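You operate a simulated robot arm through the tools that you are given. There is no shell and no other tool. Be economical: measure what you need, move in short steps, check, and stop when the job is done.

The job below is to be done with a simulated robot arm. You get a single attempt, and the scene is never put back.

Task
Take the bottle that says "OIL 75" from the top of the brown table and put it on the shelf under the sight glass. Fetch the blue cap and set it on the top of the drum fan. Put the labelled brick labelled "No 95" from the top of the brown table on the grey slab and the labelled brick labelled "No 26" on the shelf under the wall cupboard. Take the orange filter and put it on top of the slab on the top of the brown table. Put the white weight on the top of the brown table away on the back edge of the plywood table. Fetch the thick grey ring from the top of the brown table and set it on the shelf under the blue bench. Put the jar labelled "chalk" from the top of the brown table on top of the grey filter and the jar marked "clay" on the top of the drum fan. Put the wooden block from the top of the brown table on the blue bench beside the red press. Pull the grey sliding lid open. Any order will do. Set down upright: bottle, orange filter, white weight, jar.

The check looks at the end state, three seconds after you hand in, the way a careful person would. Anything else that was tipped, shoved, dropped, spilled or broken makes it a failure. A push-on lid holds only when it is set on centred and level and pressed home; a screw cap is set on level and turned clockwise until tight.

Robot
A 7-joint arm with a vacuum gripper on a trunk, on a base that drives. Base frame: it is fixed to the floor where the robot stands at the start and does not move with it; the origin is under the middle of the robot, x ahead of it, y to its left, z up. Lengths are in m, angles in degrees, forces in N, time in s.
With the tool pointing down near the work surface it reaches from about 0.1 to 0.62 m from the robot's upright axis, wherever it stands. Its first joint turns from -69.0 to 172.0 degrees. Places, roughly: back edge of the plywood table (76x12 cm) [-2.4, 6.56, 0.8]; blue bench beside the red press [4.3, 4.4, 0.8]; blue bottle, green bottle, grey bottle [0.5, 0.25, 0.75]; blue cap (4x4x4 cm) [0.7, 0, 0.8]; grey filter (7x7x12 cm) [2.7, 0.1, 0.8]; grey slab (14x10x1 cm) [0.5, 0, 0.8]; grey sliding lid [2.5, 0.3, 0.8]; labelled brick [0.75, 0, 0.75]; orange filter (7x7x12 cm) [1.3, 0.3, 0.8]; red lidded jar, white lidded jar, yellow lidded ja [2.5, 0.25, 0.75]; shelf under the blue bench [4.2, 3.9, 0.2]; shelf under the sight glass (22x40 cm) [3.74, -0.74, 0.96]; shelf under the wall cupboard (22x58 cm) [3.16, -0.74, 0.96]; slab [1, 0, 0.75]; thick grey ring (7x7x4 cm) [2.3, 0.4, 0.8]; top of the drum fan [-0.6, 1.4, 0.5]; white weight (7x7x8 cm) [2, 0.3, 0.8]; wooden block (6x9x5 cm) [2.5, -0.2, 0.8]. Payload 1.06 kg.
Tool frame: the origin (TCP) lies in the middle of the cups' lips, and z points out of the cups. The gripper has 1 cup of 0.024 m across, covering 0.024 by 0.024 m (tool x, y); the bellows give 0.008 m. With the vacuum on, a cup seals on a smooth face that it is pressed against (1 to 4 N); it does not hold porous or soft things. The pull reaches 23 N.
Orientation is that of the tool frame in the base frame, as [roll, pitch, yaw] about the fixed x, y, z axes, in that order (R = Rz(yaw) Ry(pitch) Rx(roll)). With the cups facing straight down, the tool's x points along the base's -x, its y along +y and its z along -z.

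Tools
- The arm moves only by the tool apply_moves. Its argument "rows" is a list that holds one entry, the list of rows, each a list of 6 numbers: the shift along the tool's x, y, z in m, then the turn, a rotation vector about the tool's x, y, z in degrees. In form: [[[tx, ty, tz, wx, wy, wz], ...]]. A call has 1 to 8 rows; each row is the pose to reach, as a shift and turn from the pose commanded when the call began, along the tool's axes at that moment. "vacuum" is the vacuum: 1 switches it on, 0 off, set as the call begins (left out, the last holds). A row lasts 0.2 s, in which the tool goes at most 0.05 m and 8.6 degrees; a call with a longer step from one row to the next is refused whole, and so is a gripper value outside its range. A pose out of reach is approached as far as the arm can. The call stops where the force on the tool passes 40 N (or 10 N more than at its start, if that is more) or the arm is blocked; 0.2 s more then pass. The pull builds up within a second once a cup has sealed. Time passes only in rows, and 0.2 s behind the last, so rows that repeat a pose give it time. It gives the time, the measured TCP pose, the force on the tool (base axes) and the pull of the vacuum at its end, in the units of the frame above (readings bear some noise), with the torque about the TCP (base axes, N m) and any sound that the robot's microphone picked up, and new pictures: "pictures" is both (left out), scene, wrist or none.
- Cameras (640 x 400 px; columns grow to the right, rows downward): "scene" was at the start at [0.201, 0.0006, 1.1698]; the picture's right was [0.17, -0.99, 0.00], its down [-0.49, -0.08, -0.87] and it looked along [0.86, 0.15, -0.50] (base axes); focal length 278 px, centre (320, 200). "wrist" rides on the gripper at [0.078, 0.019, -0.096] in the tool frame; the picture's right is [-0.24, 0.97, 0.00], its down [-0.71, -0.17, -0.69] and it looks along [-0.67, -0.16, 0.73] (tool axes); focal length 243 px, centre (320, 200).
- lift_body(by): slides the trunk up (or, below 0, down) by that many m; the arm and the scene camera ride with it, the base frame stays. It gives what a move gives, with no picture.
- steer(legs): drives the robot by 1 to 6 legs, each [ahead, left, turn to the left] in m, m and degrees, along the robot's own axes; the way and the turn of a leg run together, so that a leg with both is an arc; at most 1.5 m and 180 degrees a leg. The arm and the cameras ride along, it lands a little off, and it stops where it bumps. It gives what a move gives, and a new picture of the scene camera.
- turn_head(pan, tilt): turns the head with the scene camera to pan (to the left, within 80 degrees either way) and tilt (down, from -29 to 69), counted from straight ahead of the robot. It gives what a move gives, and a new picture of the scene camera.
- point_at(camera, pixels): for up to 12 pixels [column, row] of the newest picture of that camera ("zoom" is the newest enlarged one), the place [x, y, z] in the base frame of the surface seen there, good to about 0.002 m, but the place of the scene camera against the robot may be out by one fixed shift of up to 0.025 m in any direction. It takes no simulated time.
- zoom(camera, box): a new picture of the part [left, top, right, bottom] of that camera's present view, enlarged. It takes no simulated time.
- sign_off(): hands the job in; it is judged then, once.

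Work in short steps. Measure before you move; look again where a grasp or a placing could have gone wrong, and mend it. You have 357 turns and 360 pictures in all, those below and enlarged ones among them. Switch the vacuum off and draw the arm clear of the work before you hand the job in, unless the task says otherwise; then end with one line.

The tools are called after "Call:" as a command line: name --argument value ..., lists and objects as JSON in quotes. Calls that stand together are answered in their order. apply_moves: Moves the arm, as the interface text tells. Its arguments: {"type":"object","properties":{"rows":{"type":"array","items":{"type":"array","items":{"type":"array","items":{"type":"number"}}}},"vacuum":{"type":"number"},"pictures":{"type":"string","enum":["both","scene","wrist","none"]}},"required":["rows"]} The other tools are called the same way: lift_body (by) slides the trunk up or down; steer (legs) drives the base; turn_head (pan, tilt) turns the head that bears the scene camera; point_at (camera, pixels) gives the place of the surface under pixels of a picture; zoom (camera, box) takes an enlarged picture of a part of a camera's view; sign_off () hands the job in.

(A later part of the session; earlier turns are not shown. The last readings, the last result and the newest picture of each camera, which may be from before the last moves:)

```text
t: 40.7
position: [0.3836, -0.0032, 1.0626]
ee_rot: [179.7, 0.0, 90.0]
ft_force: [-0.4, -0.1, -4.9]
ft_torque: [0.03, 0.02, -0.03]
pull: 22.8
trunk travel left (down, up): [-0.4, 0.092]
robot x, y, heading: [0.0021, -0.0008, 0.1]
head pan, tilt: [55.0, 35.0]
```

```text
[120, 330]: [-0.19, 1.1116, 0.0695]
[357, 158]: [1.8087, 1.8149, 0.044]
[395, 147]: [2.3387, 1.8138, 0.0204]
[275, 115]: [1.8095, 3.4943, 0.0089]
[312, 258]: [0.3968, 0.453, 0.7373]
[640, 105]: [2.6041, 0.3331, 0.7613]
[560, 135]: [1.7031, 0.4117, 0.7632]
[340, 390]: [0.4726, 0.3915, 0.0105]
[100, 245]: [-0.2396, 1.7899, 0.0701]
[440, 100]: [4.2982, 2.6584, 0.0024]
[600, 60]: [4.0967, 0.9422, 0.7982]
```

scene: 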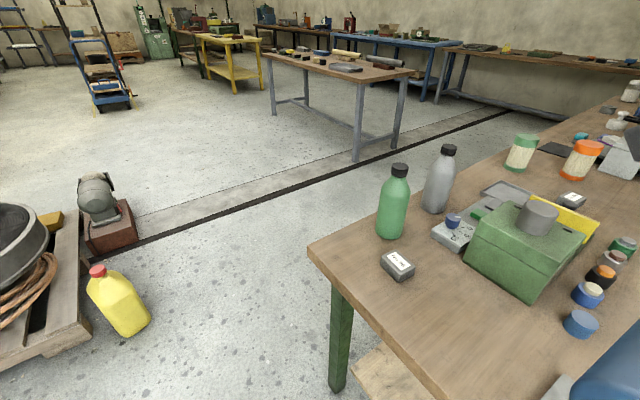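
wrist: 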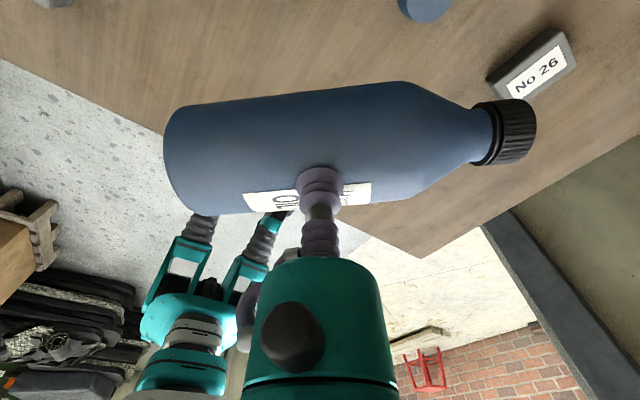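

Corridor between the tables (y 0.5–1.75) is clear. I drive left around the corner and along the table in legs.

Call:
steer --legs '[[0, 0.55, 0], [0.5, 0.5, 0], [1.45, 0, 0], [1.4, 0, 0]]'

Call:
turn_head --pan -50 --tilt 25

```text
t: 64.1
position: [3.7674, 1.0925, 1.0625]
ee_rot: [179.8, -0.1, 91.9]
ft_force: [-0.8, -0.1, -5.4]
ft_torque: [0.02, 0.04, -0.03]
pull: 23.3
trunk travel left (down, up): [-0.4, 0.092]
robot x, y, heading: [3.3809, 1.0796, 2.0]
head pan, tilt: [55.0, 35.0]
```

scene: 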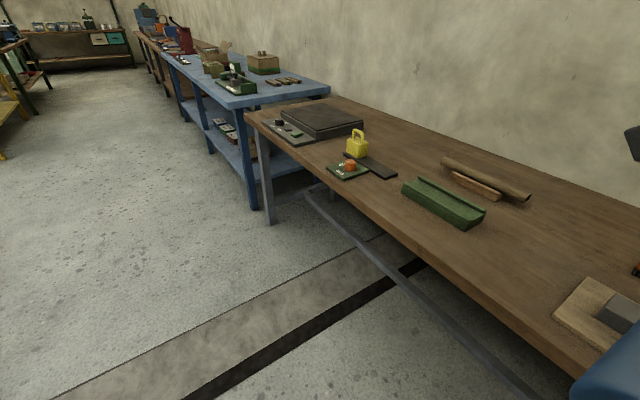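

```text
t: 65.9
position: [3.7679, 1.0922, 1.0626]
ee_rot: [179.9, -0.1, 91.9]
ft_force: [-0.6, -0.4, -5.3]
ft_torque: [0.01, -0.01, 0.02]
pull: 22.6
trunk travel left (down, up): [-0.4, 0.092]
robot x, y, heading: [3.3835, 1.0816, 1.8]
head pan, tilt: [-50.0, 25.0]
```

scene: 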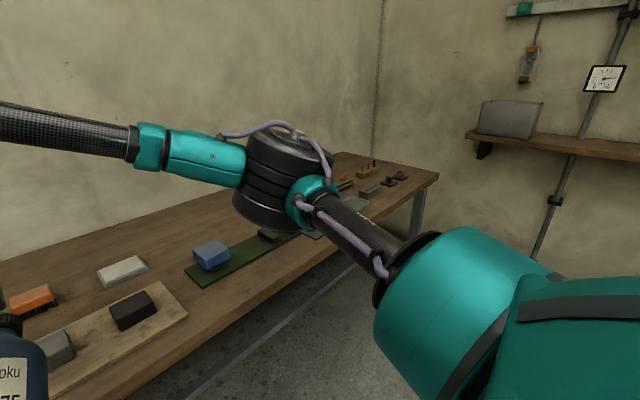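

The bottle is still held. I measure the bench edge and the shelf on the wall.

Call:
point_at --camera "scene" --pixels '[[437, 178], [300, 280], [470, 138], [560, 152], [636, 160], [510, 115], [527, 65], [420, 230], [545, 120], [482, 125]]'

Call:
steer --legs '[[0, 0, -45], [0, 0, -45]]'

Call:
turn_head --pan 8 --tilt 20

```text
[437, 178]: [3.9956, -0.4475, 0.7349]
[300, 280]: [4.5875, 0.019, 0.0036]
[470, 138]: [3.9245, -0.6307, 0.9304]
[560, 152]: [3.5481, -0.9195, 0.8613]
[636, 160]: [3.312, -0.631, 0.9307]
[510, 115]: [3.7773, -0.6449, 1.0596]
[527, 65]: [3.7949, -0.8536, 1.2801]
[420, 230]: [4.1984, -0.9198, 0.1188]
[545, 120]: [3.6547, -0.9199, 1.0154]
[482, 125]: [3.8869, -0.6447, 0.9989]
```

```text
t: 70.4
position: [3.3955, 0.7002, 1.0627]
ee_rot: [179.9, -0.1, 2.4]
ft_force: [-0.9, -0.6, -5.9]
ft_torque: [0.03, 0.01, 0.0]
pull: 22.9
trunk travel left (down, up): [-0.4, 0.092]
robot x, y, heading: [3.3826, 1.0801, -87.8]
head pan, tilt: [-50.0, 25.0]
```

scene: 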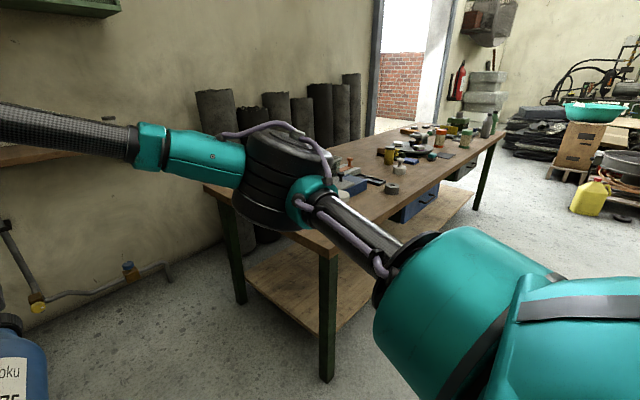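

```text
t: 71.7
position: [3.3971, 0.6983, 1.0631]
ee_rot: [179.7, 0.0, 2.4]
ft_force: [0.5, -0.9, -5.1]
ft_torque: [0.0, -0.03, 0.0]
pull: 22.3
trunk travel left (down, up): [-0.4, 0.092]
robot x, y, heading: [3.3827, 1.0863, -88.0]
head pan, tilt: [8.0, 20.0]
```

scene: 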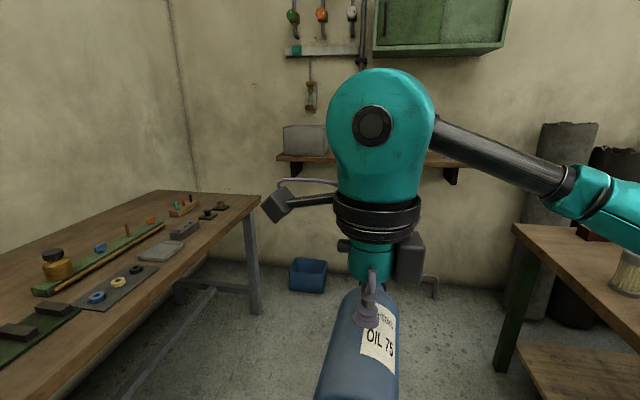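

Facing the wall now. I measure the blue bin on the floor, shelf extents and the box on the shelf.

Call:
point_at --camera "scene" --pixels '[[308, 290], [277, 157], [325, 160], [283, 140], [327, 140], [300, 128], [450, 165], [260, 200], [253, 310], [497, 365], [514, 230], [311, 95]]'

Call:
zoom --camera "scene" --box '[250, 20, 530, 200]'

```text
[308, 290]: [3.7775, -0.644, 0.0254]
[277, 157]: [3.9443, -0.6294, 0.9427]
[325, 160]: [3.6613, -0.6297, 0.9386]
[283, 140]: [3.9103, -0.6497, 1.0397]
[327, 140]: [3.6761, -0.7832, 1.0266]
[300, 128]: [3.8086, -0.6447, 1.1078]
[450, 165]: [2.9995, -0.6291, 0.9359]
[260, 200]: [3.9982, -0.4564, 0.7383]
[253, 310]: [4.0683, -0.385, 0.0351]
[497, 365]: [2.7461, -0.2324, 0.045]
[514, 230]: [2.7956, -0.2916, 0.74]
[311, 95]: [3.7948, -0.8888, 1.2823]
```

```text
2.22 times, centred on (390, 110) of scene
```

zoom: 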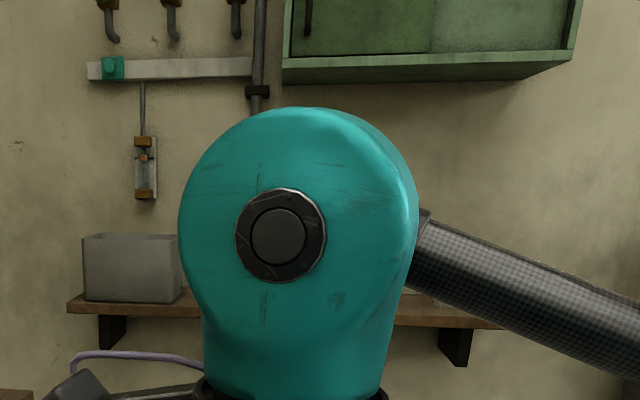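

The bin on the shelf spans x≈3.66–3.91; free shelf is around x=3.59. I drive closer, stopping short to look again.

Call:
steer --legs '[[0.5, 0.2, -2], [0.55, 0, 0]]'

Call:
turn_head --pan -25 --tilt 20

```text
t: 77.6
position: [3.597, -0.3424, 1.0623]
ee_rot: [179.8, -0.1, 0.2]
ft_force: [0.4, -0.1, -4.7]
ft_torque: [0.02, -0.01, -0.02]
pull: 22.3
trunk travel left (down, up): [-0.4, 0.092]
robot x, y, heading: [3.5986, 0.0422, -89.9]
head pan, tilt: [8.0, 20.0]
```

scene: 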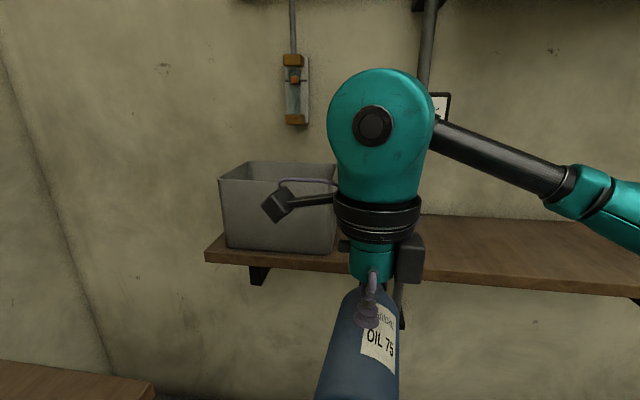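

```text
t: 78.5
position: [3.5966, -0.3431, 1.0624]
ee_rot: [179.8, -0.1, 0.3]
ft_force: [0.0, 0.3, -4.2]
ft_torque: [0.05, 0.06, 0.02]
pull: 22.7
trunk travel left (down, up): [-0.4, 0.092]
robot x, y, heading: [3.6012, 0.0406, -89.8]
head pan, tilt: [-25.0, 20.0]
```

scene: 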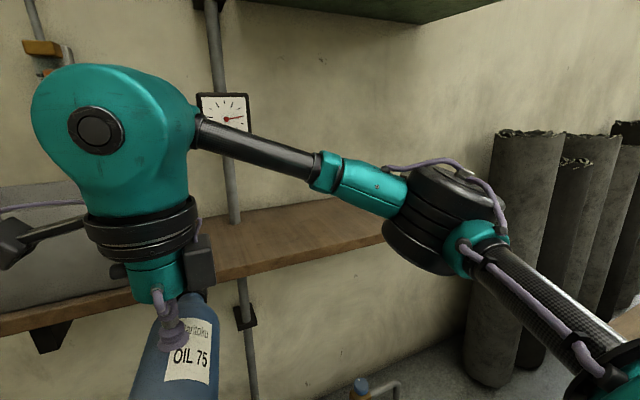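

The shelf is one continuous board; I measure its surface and the wall pipe near the intended spot.

Call:
point_at --camera "scene" --pixels '[[235, 245], [235, 275], [230, 200], [215, 250], [105, 240], [300, 230], [380, 205], [60, 300]]'

```text
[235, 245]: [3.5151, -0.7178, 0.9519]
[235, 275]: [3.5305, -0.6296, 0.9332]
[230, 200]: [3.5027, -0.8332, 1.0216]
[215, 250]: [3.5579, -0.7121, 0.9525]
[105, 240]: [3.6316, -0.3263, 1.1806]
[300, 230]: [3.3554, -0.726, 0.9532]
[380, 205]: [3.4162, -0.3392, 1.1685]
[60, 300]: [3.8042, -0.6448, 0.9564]
```

I measure the bottle relative to the cup with the wrist camera, to know the bottom's distance from the TCP.

Call:
zoom --camera "wrist" --box '[120, 60, 560, 335]'

Call:
point_at --camera "wrist" --pixels '[[167, 130], [170, 150], [168, 190], [175, 120], [532, 130], [536, 120], [528, 150], [172, 165]]'

```text
1.45 times, centred on (340, 198) of wrist
```

zoom: 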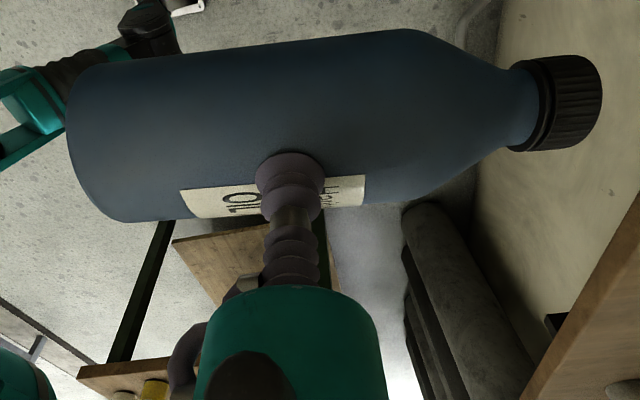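

```text
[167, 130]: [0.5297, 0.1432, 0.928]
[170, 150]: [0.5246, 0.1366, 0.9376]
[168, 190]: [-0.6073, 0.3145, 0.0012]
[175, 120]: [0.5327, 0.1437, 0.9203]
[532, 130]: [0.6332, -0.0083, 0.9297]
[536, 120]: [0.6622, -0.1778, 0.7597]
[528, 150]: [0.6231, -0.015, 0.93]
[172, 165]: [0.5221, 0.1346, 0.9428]
```

Bottom is ≈72 mm from the cup along the bottle; the shelf top is ≈0.95. I tilt the tool towards horizontal, still in front of the shelf.

Call:
apply_moves --rows '[[[0, 0.02, -0.01, -7, 0, 0], [0, 0.04, -0.02, -14, 0, 0], [0, 0.06, -0.03, -21, 0, 0], [0, 0.08, -0.04, -28, 0, 0], [0, 0.1, -0.05, -35, 0, 0], [0, 0.12, -0.05, -42, 0, 0], [0, 0.135, -0.05, -49, 0, 0], [0, 0.15, -0.05, -56, 0, 0]]]' --pictures "scene"

Call:
apply_moves --rows '[[[0, 0, 0, -7, 0, 0], [0, 0, 0, -14, 0, 0], [0, 0, 0, -21, 0, 0], [0, 0, 0, -28, 0, 0], [0, 0, 0, -34, 0, 0], [0, 0, 0, -34, 0, 0]]]' --pictures "both"

```text
t: 80.3
position: [3.5972, -0.4931, 1.1137]
ee_rot: [123.8, -0.1, 0.3]
ft_force: [-0.6, 0.2, -4.9]
ft_torque: [0.22, 0.01, 0.0]
pull: 23.1
trunk travel left (down, up): [-0.4, 0.092]
robot x, y, heading: [3.5975, 0.0408, -89.7]
head pan, tilt: [-25.0, 20.0]
```

scene: 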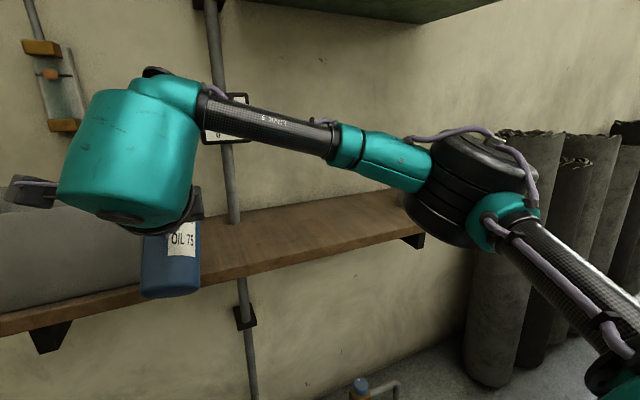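

```text
t: 81.7
position: [3.5971, -0.4929, 1.1116]
ee_rot: [89.8, -0.1, 0.2]
ft_force: [0.3, 0.0, -4.0]
ft_torque: [0.25, 0.02, 0.05]
pull: 23.2
trunk travel left (down, up): [-0.4, 0.092]
robot x, y, heading: [3.5992, 0.0425, -89.8]
head pan, tilt: [-25.0, 20.0]
```

scene: 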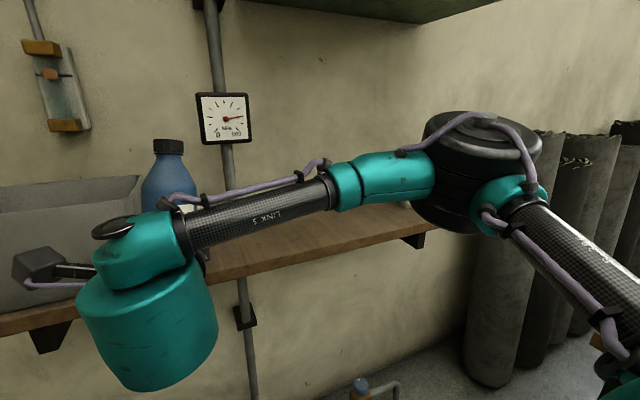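
wrist: 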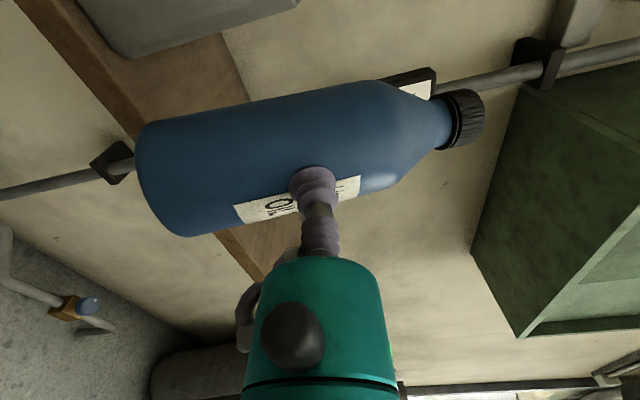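

Bottle is upright, bottom at ≈1.04, 9 cm above shelf. I drive ahead 0.165 m to bring it over the shelf.

Call:
steer --legs '[[0.165, 0, 0]]'

```text
t: 83.2
position: [3.5964, -0.6563, 1.1118]
ee_rot: [89.9, -0.1, 0.1]
ft_force: [0.6, 0.3, -4.7]
ft_torque: [0.23, 0.02, -0.03]
pull: 23.2
trunk travel left (down, up): [-0.4, 0.092]
robot x, y, heading: [3.5992, -0.1173, -90.1]
head pan, tilt: [-25.0, 20.0]
```

scene: 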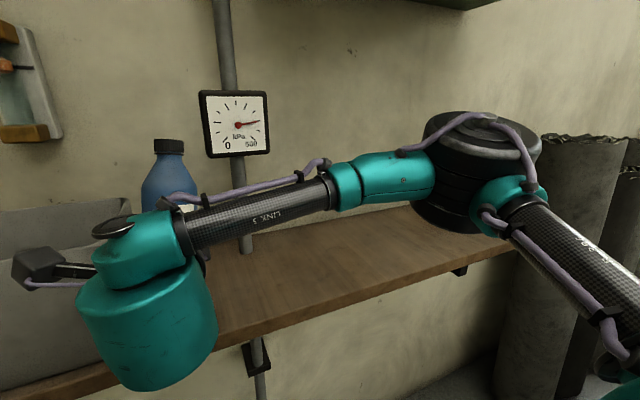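

Bottle centre is over the shelf at y≈-0.69. I lower with the trunk 7 cm.

Call:
lift_body --by -0.07

Call:
zoom --camera "wrist" --box '[0, 0, 640, 400]'

```text
t: 84.2
position: [3.5973, -0.6545, 1.0446]
ee_rot: [89.7, -0.1, 0.1]
ft_force: [-0.1, 4.3, 5.7]
ft_torque: [0.09, 0.0, 0.0]
pull: 22.7
trunk travel left (down, up): [-0.33, 0.162]
robot x, y, heading: [3.597, -0.1176, -90.0]
head pan, tilt: [-25.0, 20.0]
```

```text
1.00 times, centred on (320, 200) of wrist (not enlarged: the box is as wide or as high as the picture)
```

zoom: 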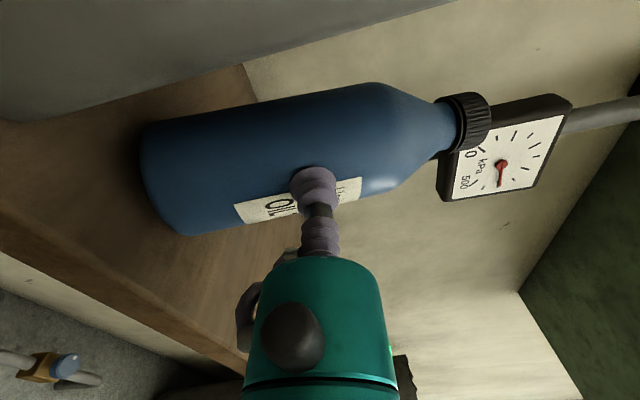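

Contact with the shelf (force rose ~10 N). I ease up 4 mm to relax before releasing, then check the pose.

Call:
apply_moves --rows '[[[0, 0.002, 0, 0, 0, 0], [0, 0.004, 0, 0, 0, 0], [0, 0.004, 0, 0, 0, 0]]]' --pictures "none"

```text
t: 85.0
position: [3.5962, -0.6557, 1.0463]
ee_rot: [89.9, -0.1, 0.0]
ft_force: [-0.2, -0.8, -4.1]
ft_torque: [0.24, 0.0, 0.0]
pull: 22.8
trunk travel left (down, up): [-0.33, 0.162]
robot x, y, heading: [3.598, -0.1215, -89.8]
head pan, tilt: [-25.0, 20.0]
```

Just off the surface now; I lower 2–3 mm to touch lightly, then release.

Call:
apply_moves --rows '[[[0, -0.002, 0, 0, 0, 0], [0, -0.003, 0, 0, 0, 0], [0, -0.003, 0, 0, 0, 0]]]' --pictures "none"

```text
t: 85.8
position: [3.5956, -0.6539, 1.0456]
ee_rot: [89.6, -0.2, 0.0]
ft_force: [0.3, 4.7, 6.1]
ft_torque: [0.11, 0.03, -0.02]
pull: 23.0
trunk travel left (down, up): [-0.33, 0.162]
robot x, y, heading: [3.5994, -0.1208, -90.2]
head pan, tilt: [-25.0, 20.0]
```

Contact with ~10 N change. I back off 1.5 mm and release the vacuum, waiting for the bottle to settle.

Call:
apply_moves --rows '[[[0, 0.0015, 0, 0, 0, 0], [0, 0.0015, 0, 0, 0, 0], [0, 0.0015, 0, 0, 0, 0], [0, 0.0015, 0, 0, 0, 0], [0, 0.0015, 0, 0, 0, 0]]]' --vacuum 0 --pictures "none"

Call:
apply_moves --rows '[[[0, 0, -0.005, 0, 0, 0], [0, 0, -0.015, 0, 0, 0], [0, 0, -0.04, 0, 0, 0], [0, 0, -0.07, 0, 0, 0], [0, 0, -0.07, 0, 0, 0]]]' --pictures "both"

```text
t: 87.0
position: [3.5969, -0.6552, 1.0456]
ee_rot: [89.8, 0.0, 0.1]
ft_force: [-0.1, 1.7, 0.7]
ft_torque: [0.01, -0.01, 0.04]
pull: 0.1
trunk travel left (down, up): [-0.33, 0.162]
robot x, y, heading: [3.6006, -0.1212, -89.8]
head pan, tilt: [-25.0, 20.0]
```

```text
t: 88.2
position: [3.5985, -0.5847, 1.0457]
ee_rot: [89.8, 0.0, 0.1]
ft_force: [-0.1, -0.3, 0.0]
ft_torque: [0.02, 0.0, 0.0]
pull: 0.0
trunk travel left (down, up): [-0.33, 0.162]
robot x, y, heading: [3.5978, -0.1225, -90.1]
head pan, tilt: [-25.0, 20.0]
```

scene: 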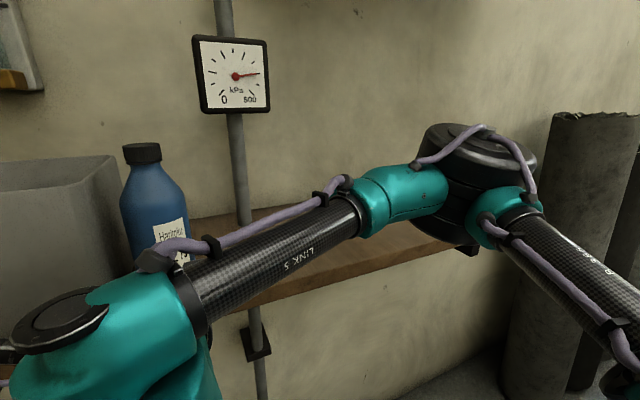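
wrist: 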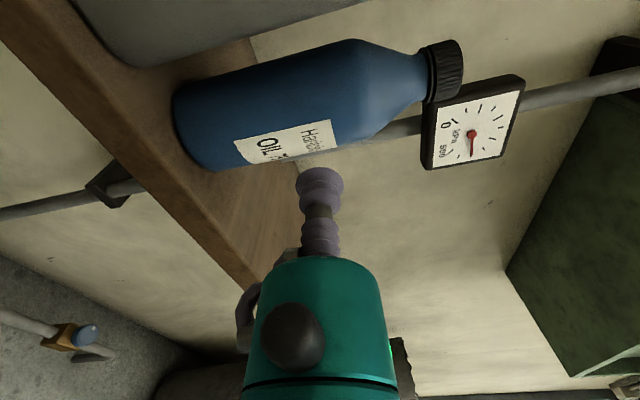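

Bottle stands upright on the shelf. I back the base off, then return the tool to pointing down.

Call:
steer --legs '[[-0.55, 0, 0]]'

Call:
apply_moves --rows '[[[0, 0, -0.02, 8, 0, 0], [0, 0, -0.04, 16, 0, 0], [0, 0, -0.06, 24, 0, 0], [0, 0, -0.06, 32, 0, 0], [0, 0, -0.06, 40, 0, 0], [0, 0, -0.06, 48, 0, 0], [0, 0, -0.06, 56, 0, 0]]]' --pictures "none"

Call:
apply_moves --rows '[[[0, 0, 0, 8, 0, 0], [0, 0, 0, 16, 0, 0], [0, 0, 0, 24, 0, 0], [0, 0, 0, 32, 0, 0], [0, 0, 0, 34, 0, 0], [0, 0, 0, 34, 0, 0]]]' --pictures "none"

```text
t: 91.4
position: [3.5985, -0.039, 1.0461]
ee_rot: [89.7, 0.0, 0.1]
ft_force: [0.4, -0.1, -0.1]
ft_torque: [-0.01, -0.02, 0.0]
pull: 0.0
trunk travel left (down, up): [-0.33, 0.162]
robot x, y, heading: [3.599, 0.4264, -89.8]
head pan, tilt: [-25.0, 20.0]
```

scene: 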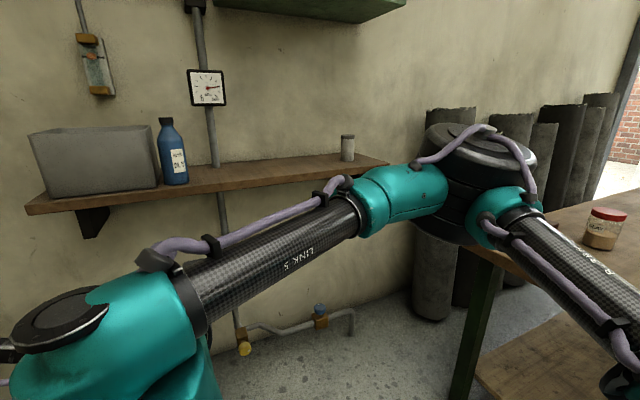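

```text
t: 93.0
position: [3.5982, 0.0205, 1.0452]
ee_rot: [145.9, 0.0, 0.1]
ft_force: [-0.3, 0.1, -0.7]
ft_torque: [-0.02, -0.03, -0.01]
pull: 0.0
trunk travel left (down, up): [-0.33, 0.162]
robot x, y, heading: [3.6001, 0.4244, -90.0]
head pan, tilt: [-25.0, 20.0]
```

```text
t: 94.4
position: [3.5982, 0.0217, 1.0462]
ee_rot: [179.8, -0.1, 0.2]
ft_force: [0.4, 0.6, 0.8]
ft_torque: [0.01, 0.0, -0.01]
pull: 0.1
trunk travel left (down, up): [-0.33, 0.162]
robot x, y, heading: [3.5967, 0.4274, -90.2]
head pan, tilt: [-25.0, 20.0]
```

Now I turn toward the far end of the brown table and restore the tool's yaw (camera behind, looking ahead).

Call:
steer --legs '[[0, 0, -90]]'

Call:
apply_moves --rows '[[[0, 0, 0, 0, 0, -8.5], [0, 0, 0, 0, 0, -17], [0, 0, 0, 0, 0, -25.5], [0, 0, 0, 0, 0, -34], [0, 0, 0, 0, 0, -42.5], [0, 0, 0, 0, 0, -51], [0, 0, 0, 0, 0, -59.5], [0, 0, 0, 0, 0, -68]]]' --pictures "none"

Call:
apply_moves --rows '[[[0, 0, 0, 0, 0, -8.5], [0, 0, 0, 0, 0, -17], [0, 0, 0, 0, 0, -22]]]' --pictures "none"

Call:
turn_head --pan 15 --tilt 25

```text
t: 98.6
position: [3.1943, 0.4155, 1.0452]
ee_rot: [179.7, -0.2, -88.9]
ft_force: [0.4, 0.8, 0.4]
ft_torque: [-0.03, -0.02, 0.0]
pull: 0.1
trunk travel left (down, up): [-0.33, 0.162]
robot x, y, heading: [3.5959, 0.4255, -178.7]
head pan, tilt: [-25.0, 20.0]
```

scene: 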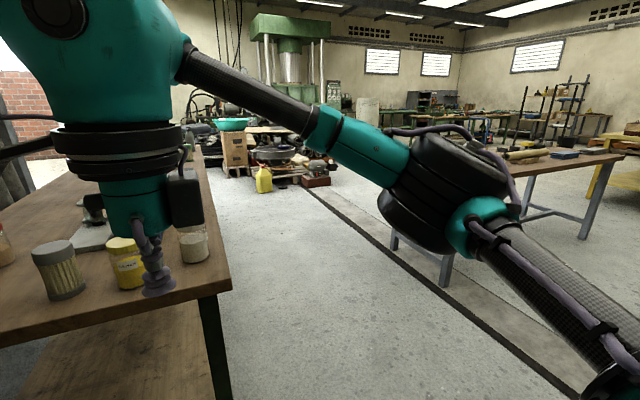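

```text
t: 100.4
position: [3.1934, 0.4178, 1.0448]
ee_rot: [179.8, 0.1, -20.6]
ft_force: [0.8, -0.9, 0.0]
ft_torque: [-0.03, 0.01, -0.02]
pull: 0.0
trunk travel left (down, up): [-0.33, 0.162]
robot x, y, heading: [3.6005, 0.4264, -178.9]
head pan, tilt: [-25.0, 20.0]
```

```text
t: 101.2
position: [3.1944, 0.4171, 1.0444]
ee_rot: [179.9, 0.2, 1.3]
ft_force: [-0.3, 0.6, 0.1]
ft_torque: [-0.03, 0.01, -0.03]
pull: 0.0
trunk travel left (down, up): [-0.33, 0.162]
robot x, y, heading: [3.5973, 0.424, -178.6]
head pan, tilt: [-25.0, 20.0]
```

```text
t: 102.2
position: [3.1937, 0.4173, 1.0454]
ee_rot: [179.8, 0.3, 1.3]
ft_force: [-0.2, -0.4, -0.2]
ft_torque: [0.0, -0.02, 0.02]
pull: 0.1
trunk travel left (down, up): [-0.33, 0.162]
robot x, y, heading: [3.5956, 0.4241, -178.9]
head pan, tilt: [15.0, 25.0]
```

scene: 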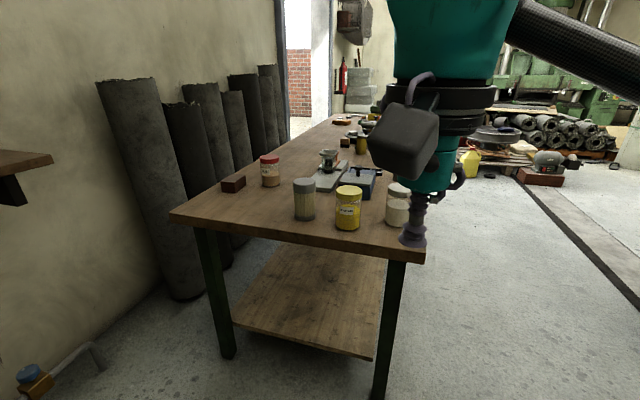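

I zoom on the far-end items and measure them.

Call:
zoom --camera "scene" --box '[200, 110, 440, 260]'

Call:
point_at --camera "scene" --pixels '[[304, 184], [348, 192], [398, 190], [269, 160], [233, 182], [170, 213], [424, 260], [375, 358], [363, 180], [330, 152], [363, 135], [240, 310]]'

```text
2.67 times, centred on (320, 185) of scene
```

zoom: 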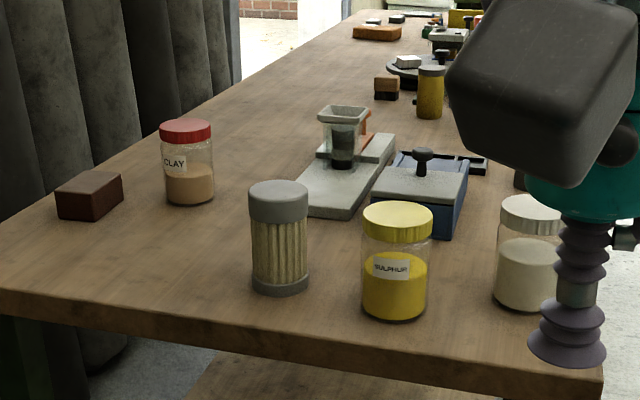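

```text
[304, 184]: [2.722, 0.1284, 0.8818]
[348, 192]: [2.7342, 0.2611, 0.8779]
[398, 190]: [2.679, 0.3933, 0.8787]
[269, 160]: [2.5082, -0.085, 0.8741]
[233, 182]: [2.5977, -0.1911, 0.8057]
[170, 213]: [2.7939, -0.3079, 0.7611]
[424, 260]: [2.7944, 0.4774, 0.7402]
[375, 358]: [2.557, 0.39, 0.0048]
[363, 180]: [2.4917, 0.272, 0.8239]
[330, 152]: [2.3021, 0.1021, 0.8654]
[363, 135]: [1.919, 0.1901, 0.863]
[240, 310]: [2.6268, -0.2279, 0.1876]
```

White-lidded jar at (2.68,0.39), grey filter at (2.72,0.13), clay (red lid) at (2.51,-0.085), dark block (2.60,-0.19), blue box with grey lid near (2.49,0.27). I drive up to the table end.

Call:
steer --legs '[[0.4, 0.17, -1]]'

Call:
lift_body --by 0.06

Call:
turn_head --pan 0 --tilt 45

```text
t: 104.9
position: [2.7984, 0.2505, 1.0449]
ee_rot: [179.9, 0.2, 0.4]
ft_force: [-0.1, -0.5, 0.3]
ft_torque: [0.01, 0.0, 0.02]
pull: 0.1
trunk travel left (down, up): [-0.33, 0.162]
robot x, y, heading: [3.2007, 0.2545, -179.6]
head pan, tilt: [15.0, 25.0]
```

scene: 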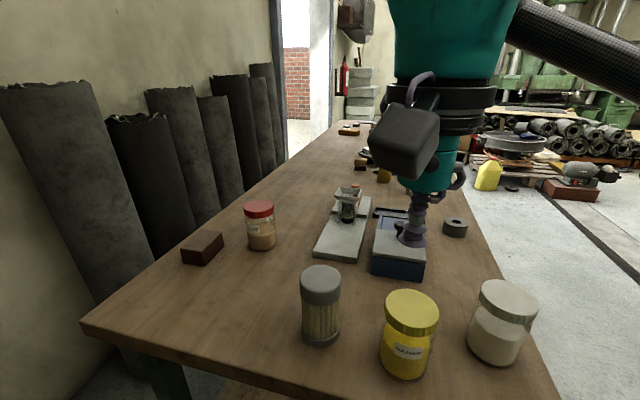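

```text
t: 105.9
position: [2.7988, 0.2514, 1.1055]
ee_rot: [180.0, 0.0, 0.4]
ft_force: [-0.6, -0.1, -0.8]
ft_torque: [-0.03, 0.01, 0.03]
pull: 0.1
trunk travel left (down, up): [-0.39, 0.102]
robot x, y, heading: [3.2025, 0.2515, -179.4]
head pan, tilt: [15.0, 25.0]
```

```text
t: 106.7
position: [2.7989, 0.2497, 1.1048]
ee_rot: [179.9, 0.3, 0.4]
ft_force: [0.3, 0.1, 0.1]
ft_torque: [-0.02, -0.03, -0.03]
pull: 0.1
trunk travel left (down, up): [-0.39, 0.102]
robot x, y, heading: [3.2004, 0.2495, -179.8]
head pan, tilt: [0.0, 45.0]
```

scene: 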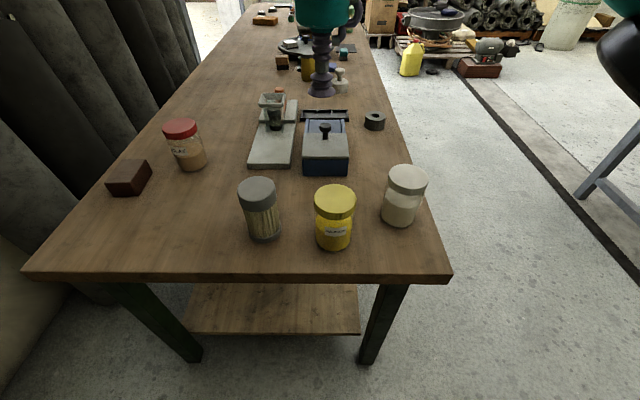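

I take a wrist view for accurate coordinates and the label of the white jar.

Call:
zoom --camera "wrist" --box '[0, 0, 640, 400]'

Call:
zoom --camera "scene" --box '[100, 80, 440, 260]'

Call:
point_at --camera "scene" --pixels '[[258, 189], [335, 200], [406, 178], [181, 128], [131, 173], [325, 130], [325, 145], [375, 115], [346, 145], [304, 145]]'

```text
1.00 times, centred on (320, 200) of wrist (not enlarged: the box is as wide or as high as the picture)
```

zoom: 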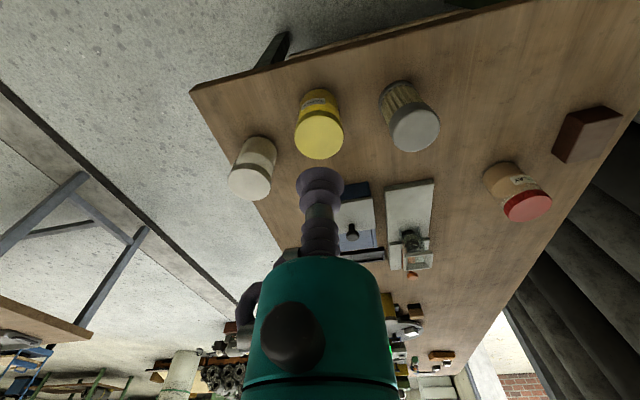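

```text
1.88 times, centred on (270, 170) of scene
```

zoom: 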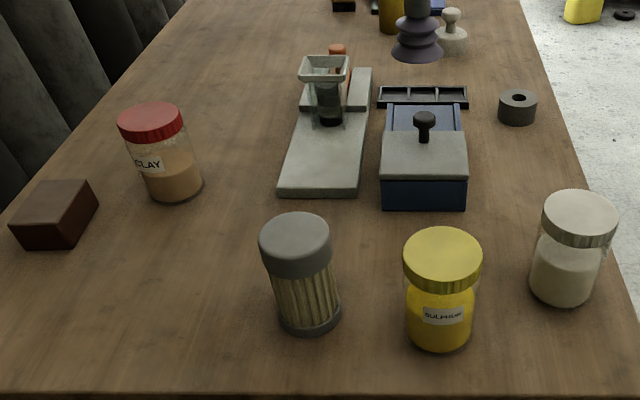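

```text
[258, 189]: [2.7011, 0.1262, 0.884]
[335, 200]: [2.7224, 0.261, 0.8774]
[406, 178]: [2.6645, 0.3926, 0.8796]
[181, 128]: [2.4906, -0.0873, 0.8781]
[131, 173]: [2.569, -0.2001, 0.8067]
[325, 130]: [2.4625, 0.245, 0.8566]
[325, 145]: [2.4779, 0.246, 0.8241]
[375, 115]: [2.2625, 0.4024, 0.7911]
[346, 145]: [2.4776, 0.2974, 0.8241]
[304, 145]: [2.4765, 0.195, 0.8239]
```

I zoom the wrist view on the jar and filter lids for precise centres.

Call:
zoom --camera "wrist" --box '[210, 70, 470, 230]'

Call:
point_at --camera "zoom" --pixels '[[97, 275], [55, 278], [145, 285], [98, 240], [505, 148], [455, 145], [553, 150], [505, 105], [270, 165], [180, 200], [500, 180]]'

```text
2.46 times, centred on (340, 150) of wrist
```

zoom: 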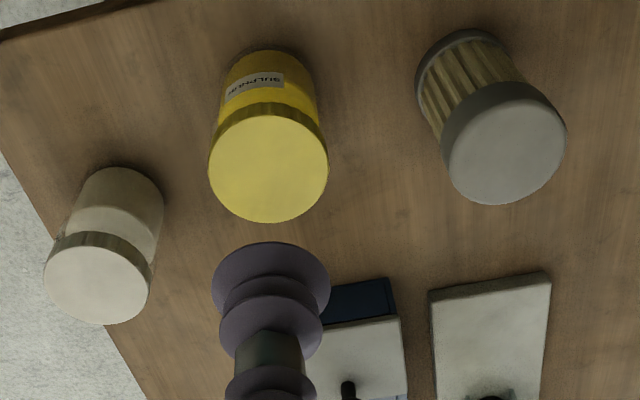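

```text
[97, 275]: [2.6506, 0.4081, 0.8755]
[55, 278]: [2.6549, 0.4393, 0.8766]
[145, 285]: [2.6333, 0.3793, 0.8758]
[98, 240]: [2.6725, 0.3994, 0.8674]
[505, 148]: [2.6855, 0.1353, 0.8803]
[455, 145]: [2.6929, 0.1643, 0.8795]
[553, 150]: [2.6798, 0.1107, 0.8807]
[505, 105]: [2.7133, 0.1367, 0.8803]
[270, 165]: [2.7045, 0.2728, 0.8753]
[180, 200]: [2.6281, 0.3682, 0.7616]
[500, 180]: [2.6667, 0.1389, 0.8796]
```

Jar lid centre ≈(2.645,0.409,0.876), filter top centre ≈(2.688,0.137,0.880). I move the tool above the jar to z≈0.92.

Call:
apply_moves --rows '[[[-0.03, -0.035, 0.0, 0, 0, 0], [-0.06, -0.07, 0.01, 0, 0, 0], [-0.09, -0.1, 0.03, 0, 0, 0], [-0.12, -0.13, 0.05, 0, 0, 0], [-0.145, -0.15, 0.08, 0, 0, 0], [-0.154, -0.159, 0.12, 0, 0, 0], [-0.154, -0.159, 0.165, 0, 0, 0], [-0.154, -0.159, 0.185, 0, 0, 0]]]' --pictures "both"

```text
t: 108.5
position: [2.6402, 0.408, 0.9203]
ee_rot: [179.8, 0.3, 0.5]
ft_force: [-0.5, -0.7, 0.4]
ft_torque: [0.06, 0.01, 0.05]
pull: 0.0
trunk travel left (down, up): [-0.39, 0.102]
robot x, y, heading: [3.2036, 0.2528, -179.7]
head pan, tilt: [0.0, 45.0]
```

scene: 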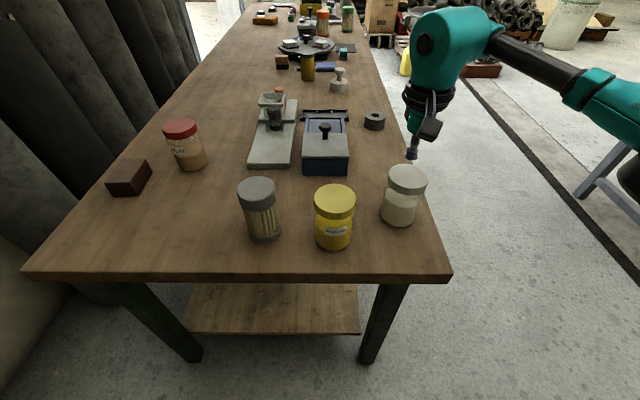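
wrist: 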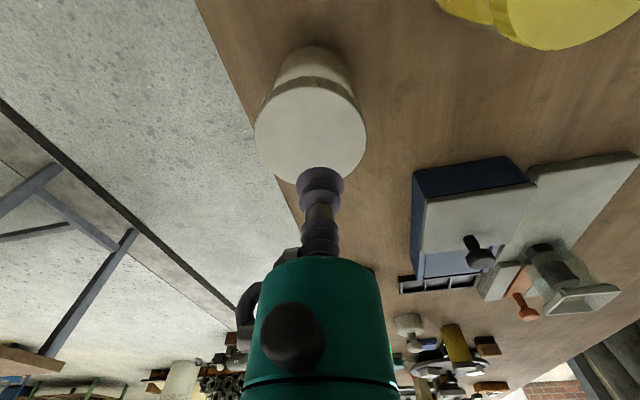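

I measure the lid edges from this close view.

Call:
point_at --camera "wrist" --pixels '[[257, 135], [364, 135], [310, 90], [310, 137], [275, 160], [290, 95]]'

```text
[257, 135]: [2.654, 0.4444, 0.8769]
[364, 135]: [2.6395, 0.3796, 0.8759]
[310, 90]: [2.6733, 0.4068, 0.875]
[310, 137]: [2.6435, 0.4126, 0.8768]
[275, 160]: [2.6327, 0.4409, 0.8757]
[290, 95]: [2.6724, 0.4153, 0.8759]
```

Lid centre ≈(2.643,0.411), top 0.876. Vacuum on, descend to touch.

Call:
apply_moves --rows '[[[0.003, -0.003, 0.025, 0, 0, 0], [0.003, -0.003, 0.038, 0, 0, 0], [0.003, -0.003, 0.044, 0, 0, 0], [0.003, -0.003, 0.048, 0, 0, 0], [0.003, -0.003, 0.048, 0, 0, 0], [0.003, -0.003, 0.048, 0, 0, 0], [0.003, -0.003, 0.048, 0, 0, 0]]]' --vacuum 1 --pictures "none"

```text
t: 110.1
position: [2.6461, 0.4109, 0.8738]
ee_rot: [179.9, 0.3, 0.4]
ft_force: [1.0, -1.2, 14.1]
ft_torque: [0.05, -0.06, 0.0]
pull: 22.9
trunk travel left (down, up): [-0.39, 0.102]
robot x, y, heading: [3.2028, 0.2537, -179.4]
head pan, tilt: [0.0, 45.0]
```

Sealed at 22.9 N. I lift to about 1.04 and look at the label.

Call:
apply_moves --rows '[[[0, 0, -0.008, 0, 0, 0], [0, 0, -0.03, 0, 0, 0], [0, 0, -0.07, 0, 0, 0], [0, 0, -0.11, 0, 0, 0], [0, 0, -0.15, 0, 0, 0], [0, 0, -0.175, 0, 0, 0], [0, 0, -0.175, 0, 0, 0]]]' --pictures "both"

```text
t: 111.7
position: [2.6463, 0.4119, 1.0481]
ee_rot: [179.9, 0.0, 0.4]
ft_force: [0.5, 0.7, -2.8]
ft_torque: [-0.01, -0.01, 0.01]
pull: 22.8
trunk travel left (down, up): [-0.39, 0.102]
robot x, y, heading: [3.2, 0.2485, -179.5]
head pan, tilt: [0.0, 45.0]
```

scene: 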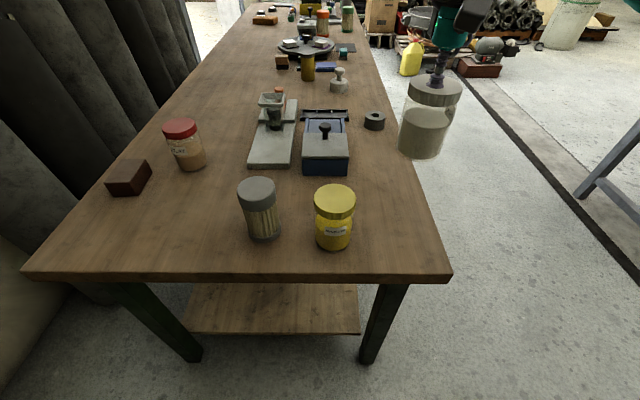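
wrist: 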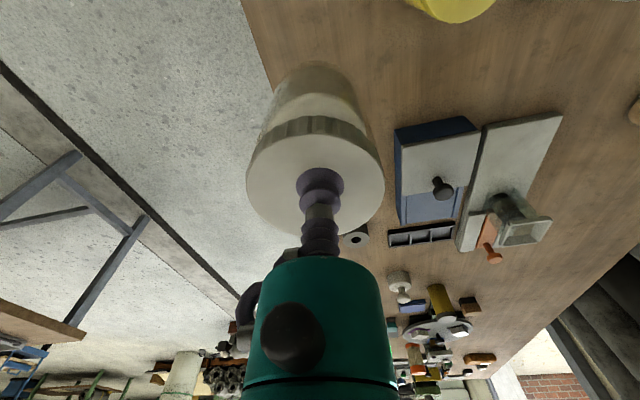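

The jar holds white powder; the other two are clay and sulphur, so this is the chalk. I carry it over the grey filter at (2.690,0.137).

Call:
apply_moves --rows '[[[0.006, 0.04, -0.01, 0, 0, 0], [0.013, 0.08, -0.01, 0, 0, 0], [0.02, 0.12, -0.01, 0, 0, 0], [0.027, 0.16, -0.01, 0, 0, 0], [0.034, 0.2, -0.01, 0, 0, 0], [0.04, 0.24, -0.01, 0, 0, 0], [0.044, 0.2745, -0.01, 0, 0, 0], [0.044, 0.2745, -0.01, 0, 0, 0]]]' --pictures "both"

```text
t: 113.5
position: [2.6908, 0.136, 1.0558]
ee_rot: [179.9, 0.2, 0.4]
ft_force: [0.6, 0.4, -3.4]
ft_torque: [0.01, -0.05, -0.03]
pull: 22.9
trunk travel left (down, up): [-0.39, 0.102]
robot x, y, heading: [3.2022, 0.2546, -179.7]
head pan, tilt: [0.0, 45.0]
```

scene: 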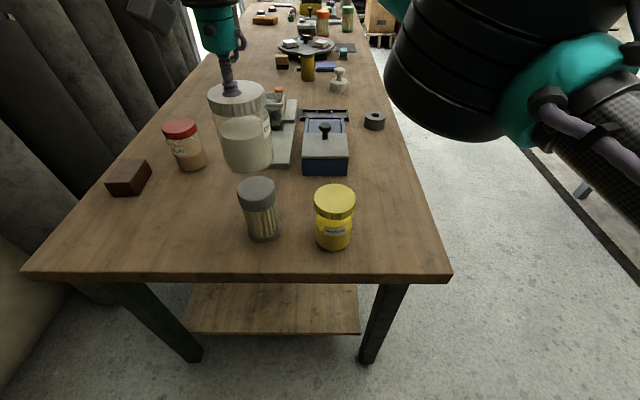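
wrist: 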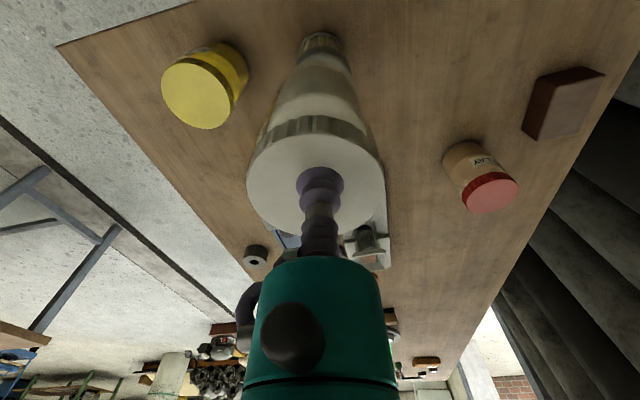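

Aligned above the filter. I lower: expected contact at TCP z≈0.994.

Call:
apply_moves --rows '[[[0, 0, 0.025, 0, 0, 0], [0, 0, 0.045, 0, 0, 0], [0, 0, 0.054, 0, 0, 0], [0, 0, 0.058, 0, 0, 0], [0, 0, 0.058, 0, 0, 0]]]' --pictures "wrist"

```text
t: 114.7
position: [2.6939, 0.1363, 0.9989]
ee_rot: [179.9, 0.3, 0.4]
ft_force: [0.6, 0.0, -3.2]
ft_torque: [-0.03, -0.02, -0.01]
pull: 22.9
trunk travel left (down, up): [-0.39, 0.102]
robot x, y, heading: [3.2025, 0.2535, -179.5]
head pan, tilt: [0.0, 45.0]
```

wrist: 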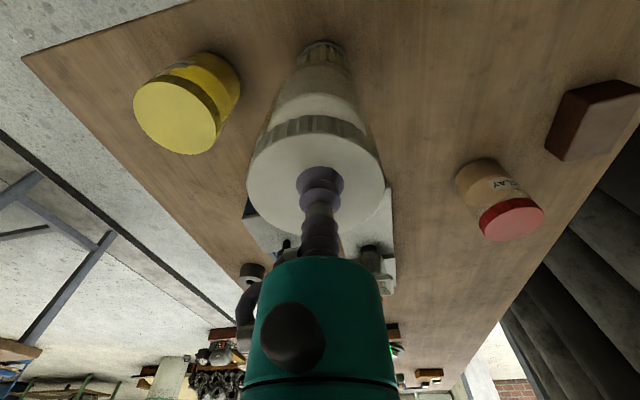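

No contact yet; I continue a few mm more.

Call:
apply_moves --rows '[[[-0.002, 0, 0.003, 0, 0, 0], [-0.002, 0, 0.006, 0, 0, 0], [-0.002, 0, 0.006, 0, 0, 0]]]' --pictures "none"

```text
t: 115.5
position: [2.69, 0.1355, 0.9945]
ee_rot: [179.7, 0.3, 0.4]
ft_force: [-1.1, -1.0, 9.0]
ft_torque: [0.0, 0.01, -0.01]
pull: 23.0
trunk travel left (down, up): [-0.39, 0.102]
robot x, y, heading: [3.2026, 0.249, -179.3]
head pan, tilt: [0.0, 45.0]
```

Contact (+9 N). I release with a slight back-off, wait, then rise.

Call:
apply_moves --rows '[[[0, 0, -0.002, 0, 0, 0], [0, 0, -0.002, 0, 0, 0], [0, 0, -0.002, 0, 0, 0], [0, 0, -0.002, 0, 0, 0], [0, 0, -0.008, 0, 0, 0], [0, 0, -0.03, 0, 0, 0], [0, 0, -0.07, 0, 0, 0]]]' --vacuum 0 --pictures "both"

```text
t: 117.1
position: [2.6917, 0.138, 1.063]
ee_rot: [179.9, 0.0, 0.5]
ft_force: [-0.1, -0.6, 0.6]
ft_torque: [0.02, -0.01, 0.01]
pull: 0.1
trunk travel left (down, up): [-0.39, 0.102]
robot x, y, heading: [3.202, 0.2522, -179.5]
head pan, tilt: [0.0, 45.0]
```

scene: 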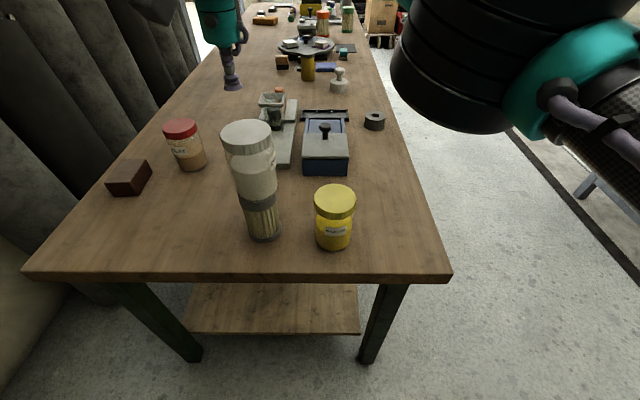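
wrist: 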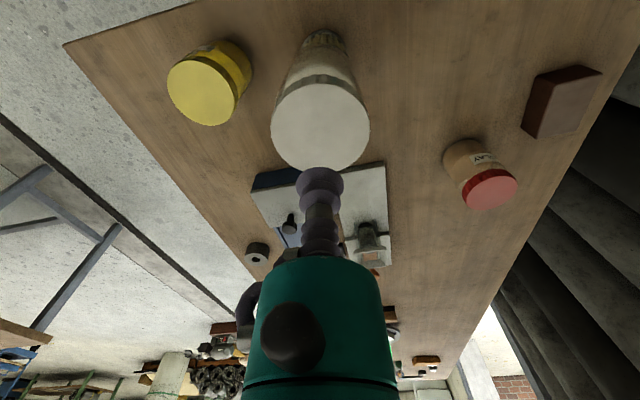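

Chalk jar sits on the filter. Next is the block at about (2.554,-0.18); I look down to see how much closer the base may go to the table end.

Call:
turn_head --pan 0 --tilt 69

```text
t: 118.0
position: [2.6907, 0.1377, 1.0627]
ee_rot: [179.9, 0.2, 0.3]
ft_force: [0.1, -0.4, -0.1]
ft_torque: [-0.01, 0.0, 0.02]
pull: 0.0
trunk travel left (down, up): [-0.39, 0.102]
robot x, y, heading: [3.2031, 0.2547, -179.6]
head pan, tilt: [0.0, 68.8]
```

scene: 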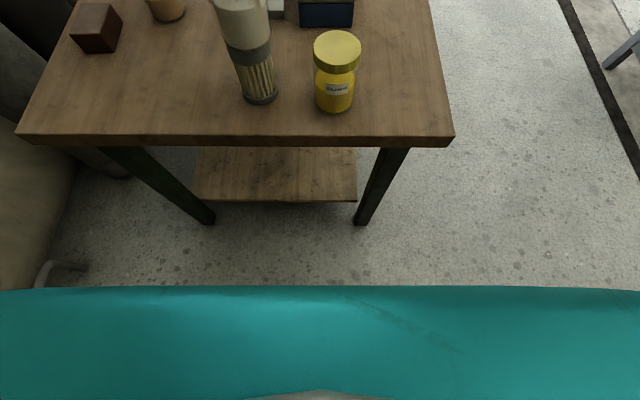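

Call:
point_at --camera "scene" --pixels '[[320, 288], [100, 292], [550, 290], [320, 340], [300, 260], [280, 198], [205, 222], [362, 223], [230, 143]]'

```text
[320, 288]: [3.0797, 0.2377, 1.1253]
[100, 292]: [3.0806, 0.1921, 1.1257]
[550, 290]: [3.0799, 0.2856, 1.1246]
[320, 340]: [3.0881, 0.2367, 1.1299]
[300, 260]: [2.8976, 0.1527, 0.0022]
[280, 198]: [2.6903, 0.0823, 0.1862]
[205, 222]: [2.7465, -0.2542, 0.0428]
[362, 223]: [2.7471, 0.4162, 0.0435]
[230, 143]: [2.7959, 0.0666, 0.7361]
```

The base seems to have margin: only the torso front is at 0.13 m ahead. I raise the arm and drive to about (3.08,-0.28), keeping the elbow away from the new stack.

Call:
apply_moves --rows '[[[0.04, 0, -0.02, 0, 0, 0], [0.08, 0, -0.03, 0, 0, 0], [0.12, 0, -0.04, 0, 0, 0]]]' --pictures "none"

Call:
steer --legs '[[0, 0.53, -0.5], [0.12, 0, 0]]'

Call:
turn_head --pan -10 --tilt 45

```text
t: 118.8
position: [2.8102, 0.1376, 1.1055]
ee_rot: [179.8, 0.2, 0.3]
ft_force: [-0.5, 0.6, 0.4]
ft_torque: [-0.01, -0.02, -0.01]
pull: 0.0
trunk travel left (down, up): [-0.39, 0.102]
robot x, y, heading: [3.2053, 0.2508, -179.6]
head pan, tilt: [0.0, 68.8]
```

```text
t: 124.8
position: [2.691, -0.3943, 1.1034]
ee_rot: [180.0, 0.2, 0.4]
ft_force: [-0.6, 0.3, 0.2]
ft_torque: [0.04, 0.0, 0.03]
pull: 0.0
trunk travel left (down, up): [-0.39, 0.102]
robot x, y, heading: [3.0886, -0.276, -179.9]
head pan, tilt: [0.0, 68.8]
```

scene: 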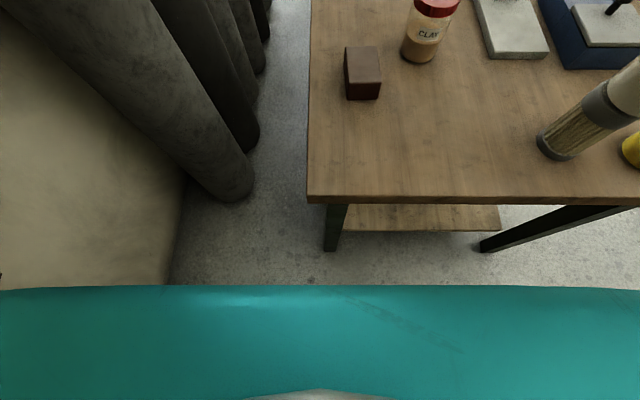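

```text
t: 125.7
position: [2.6929, -0.3956, 1.1043]
ee_rot: [179.9, 0.2, 0.4]
ft_force: [0.4, -0.2, -0.3]
ft_torque: [0.0, -0.02, 0.0]
pull: 0.1
trunk travel left (down, up): [-0.39, 0.102]
robot x, y, heading: [3.0867, -0.2777, -179.7]
head pan, tilt: [-10.0, 45.0]
```

scene: 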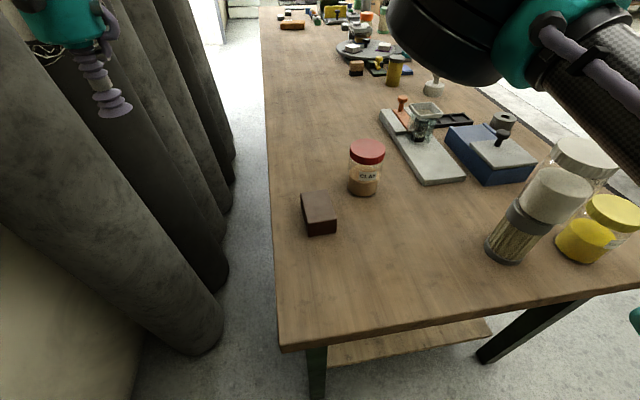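

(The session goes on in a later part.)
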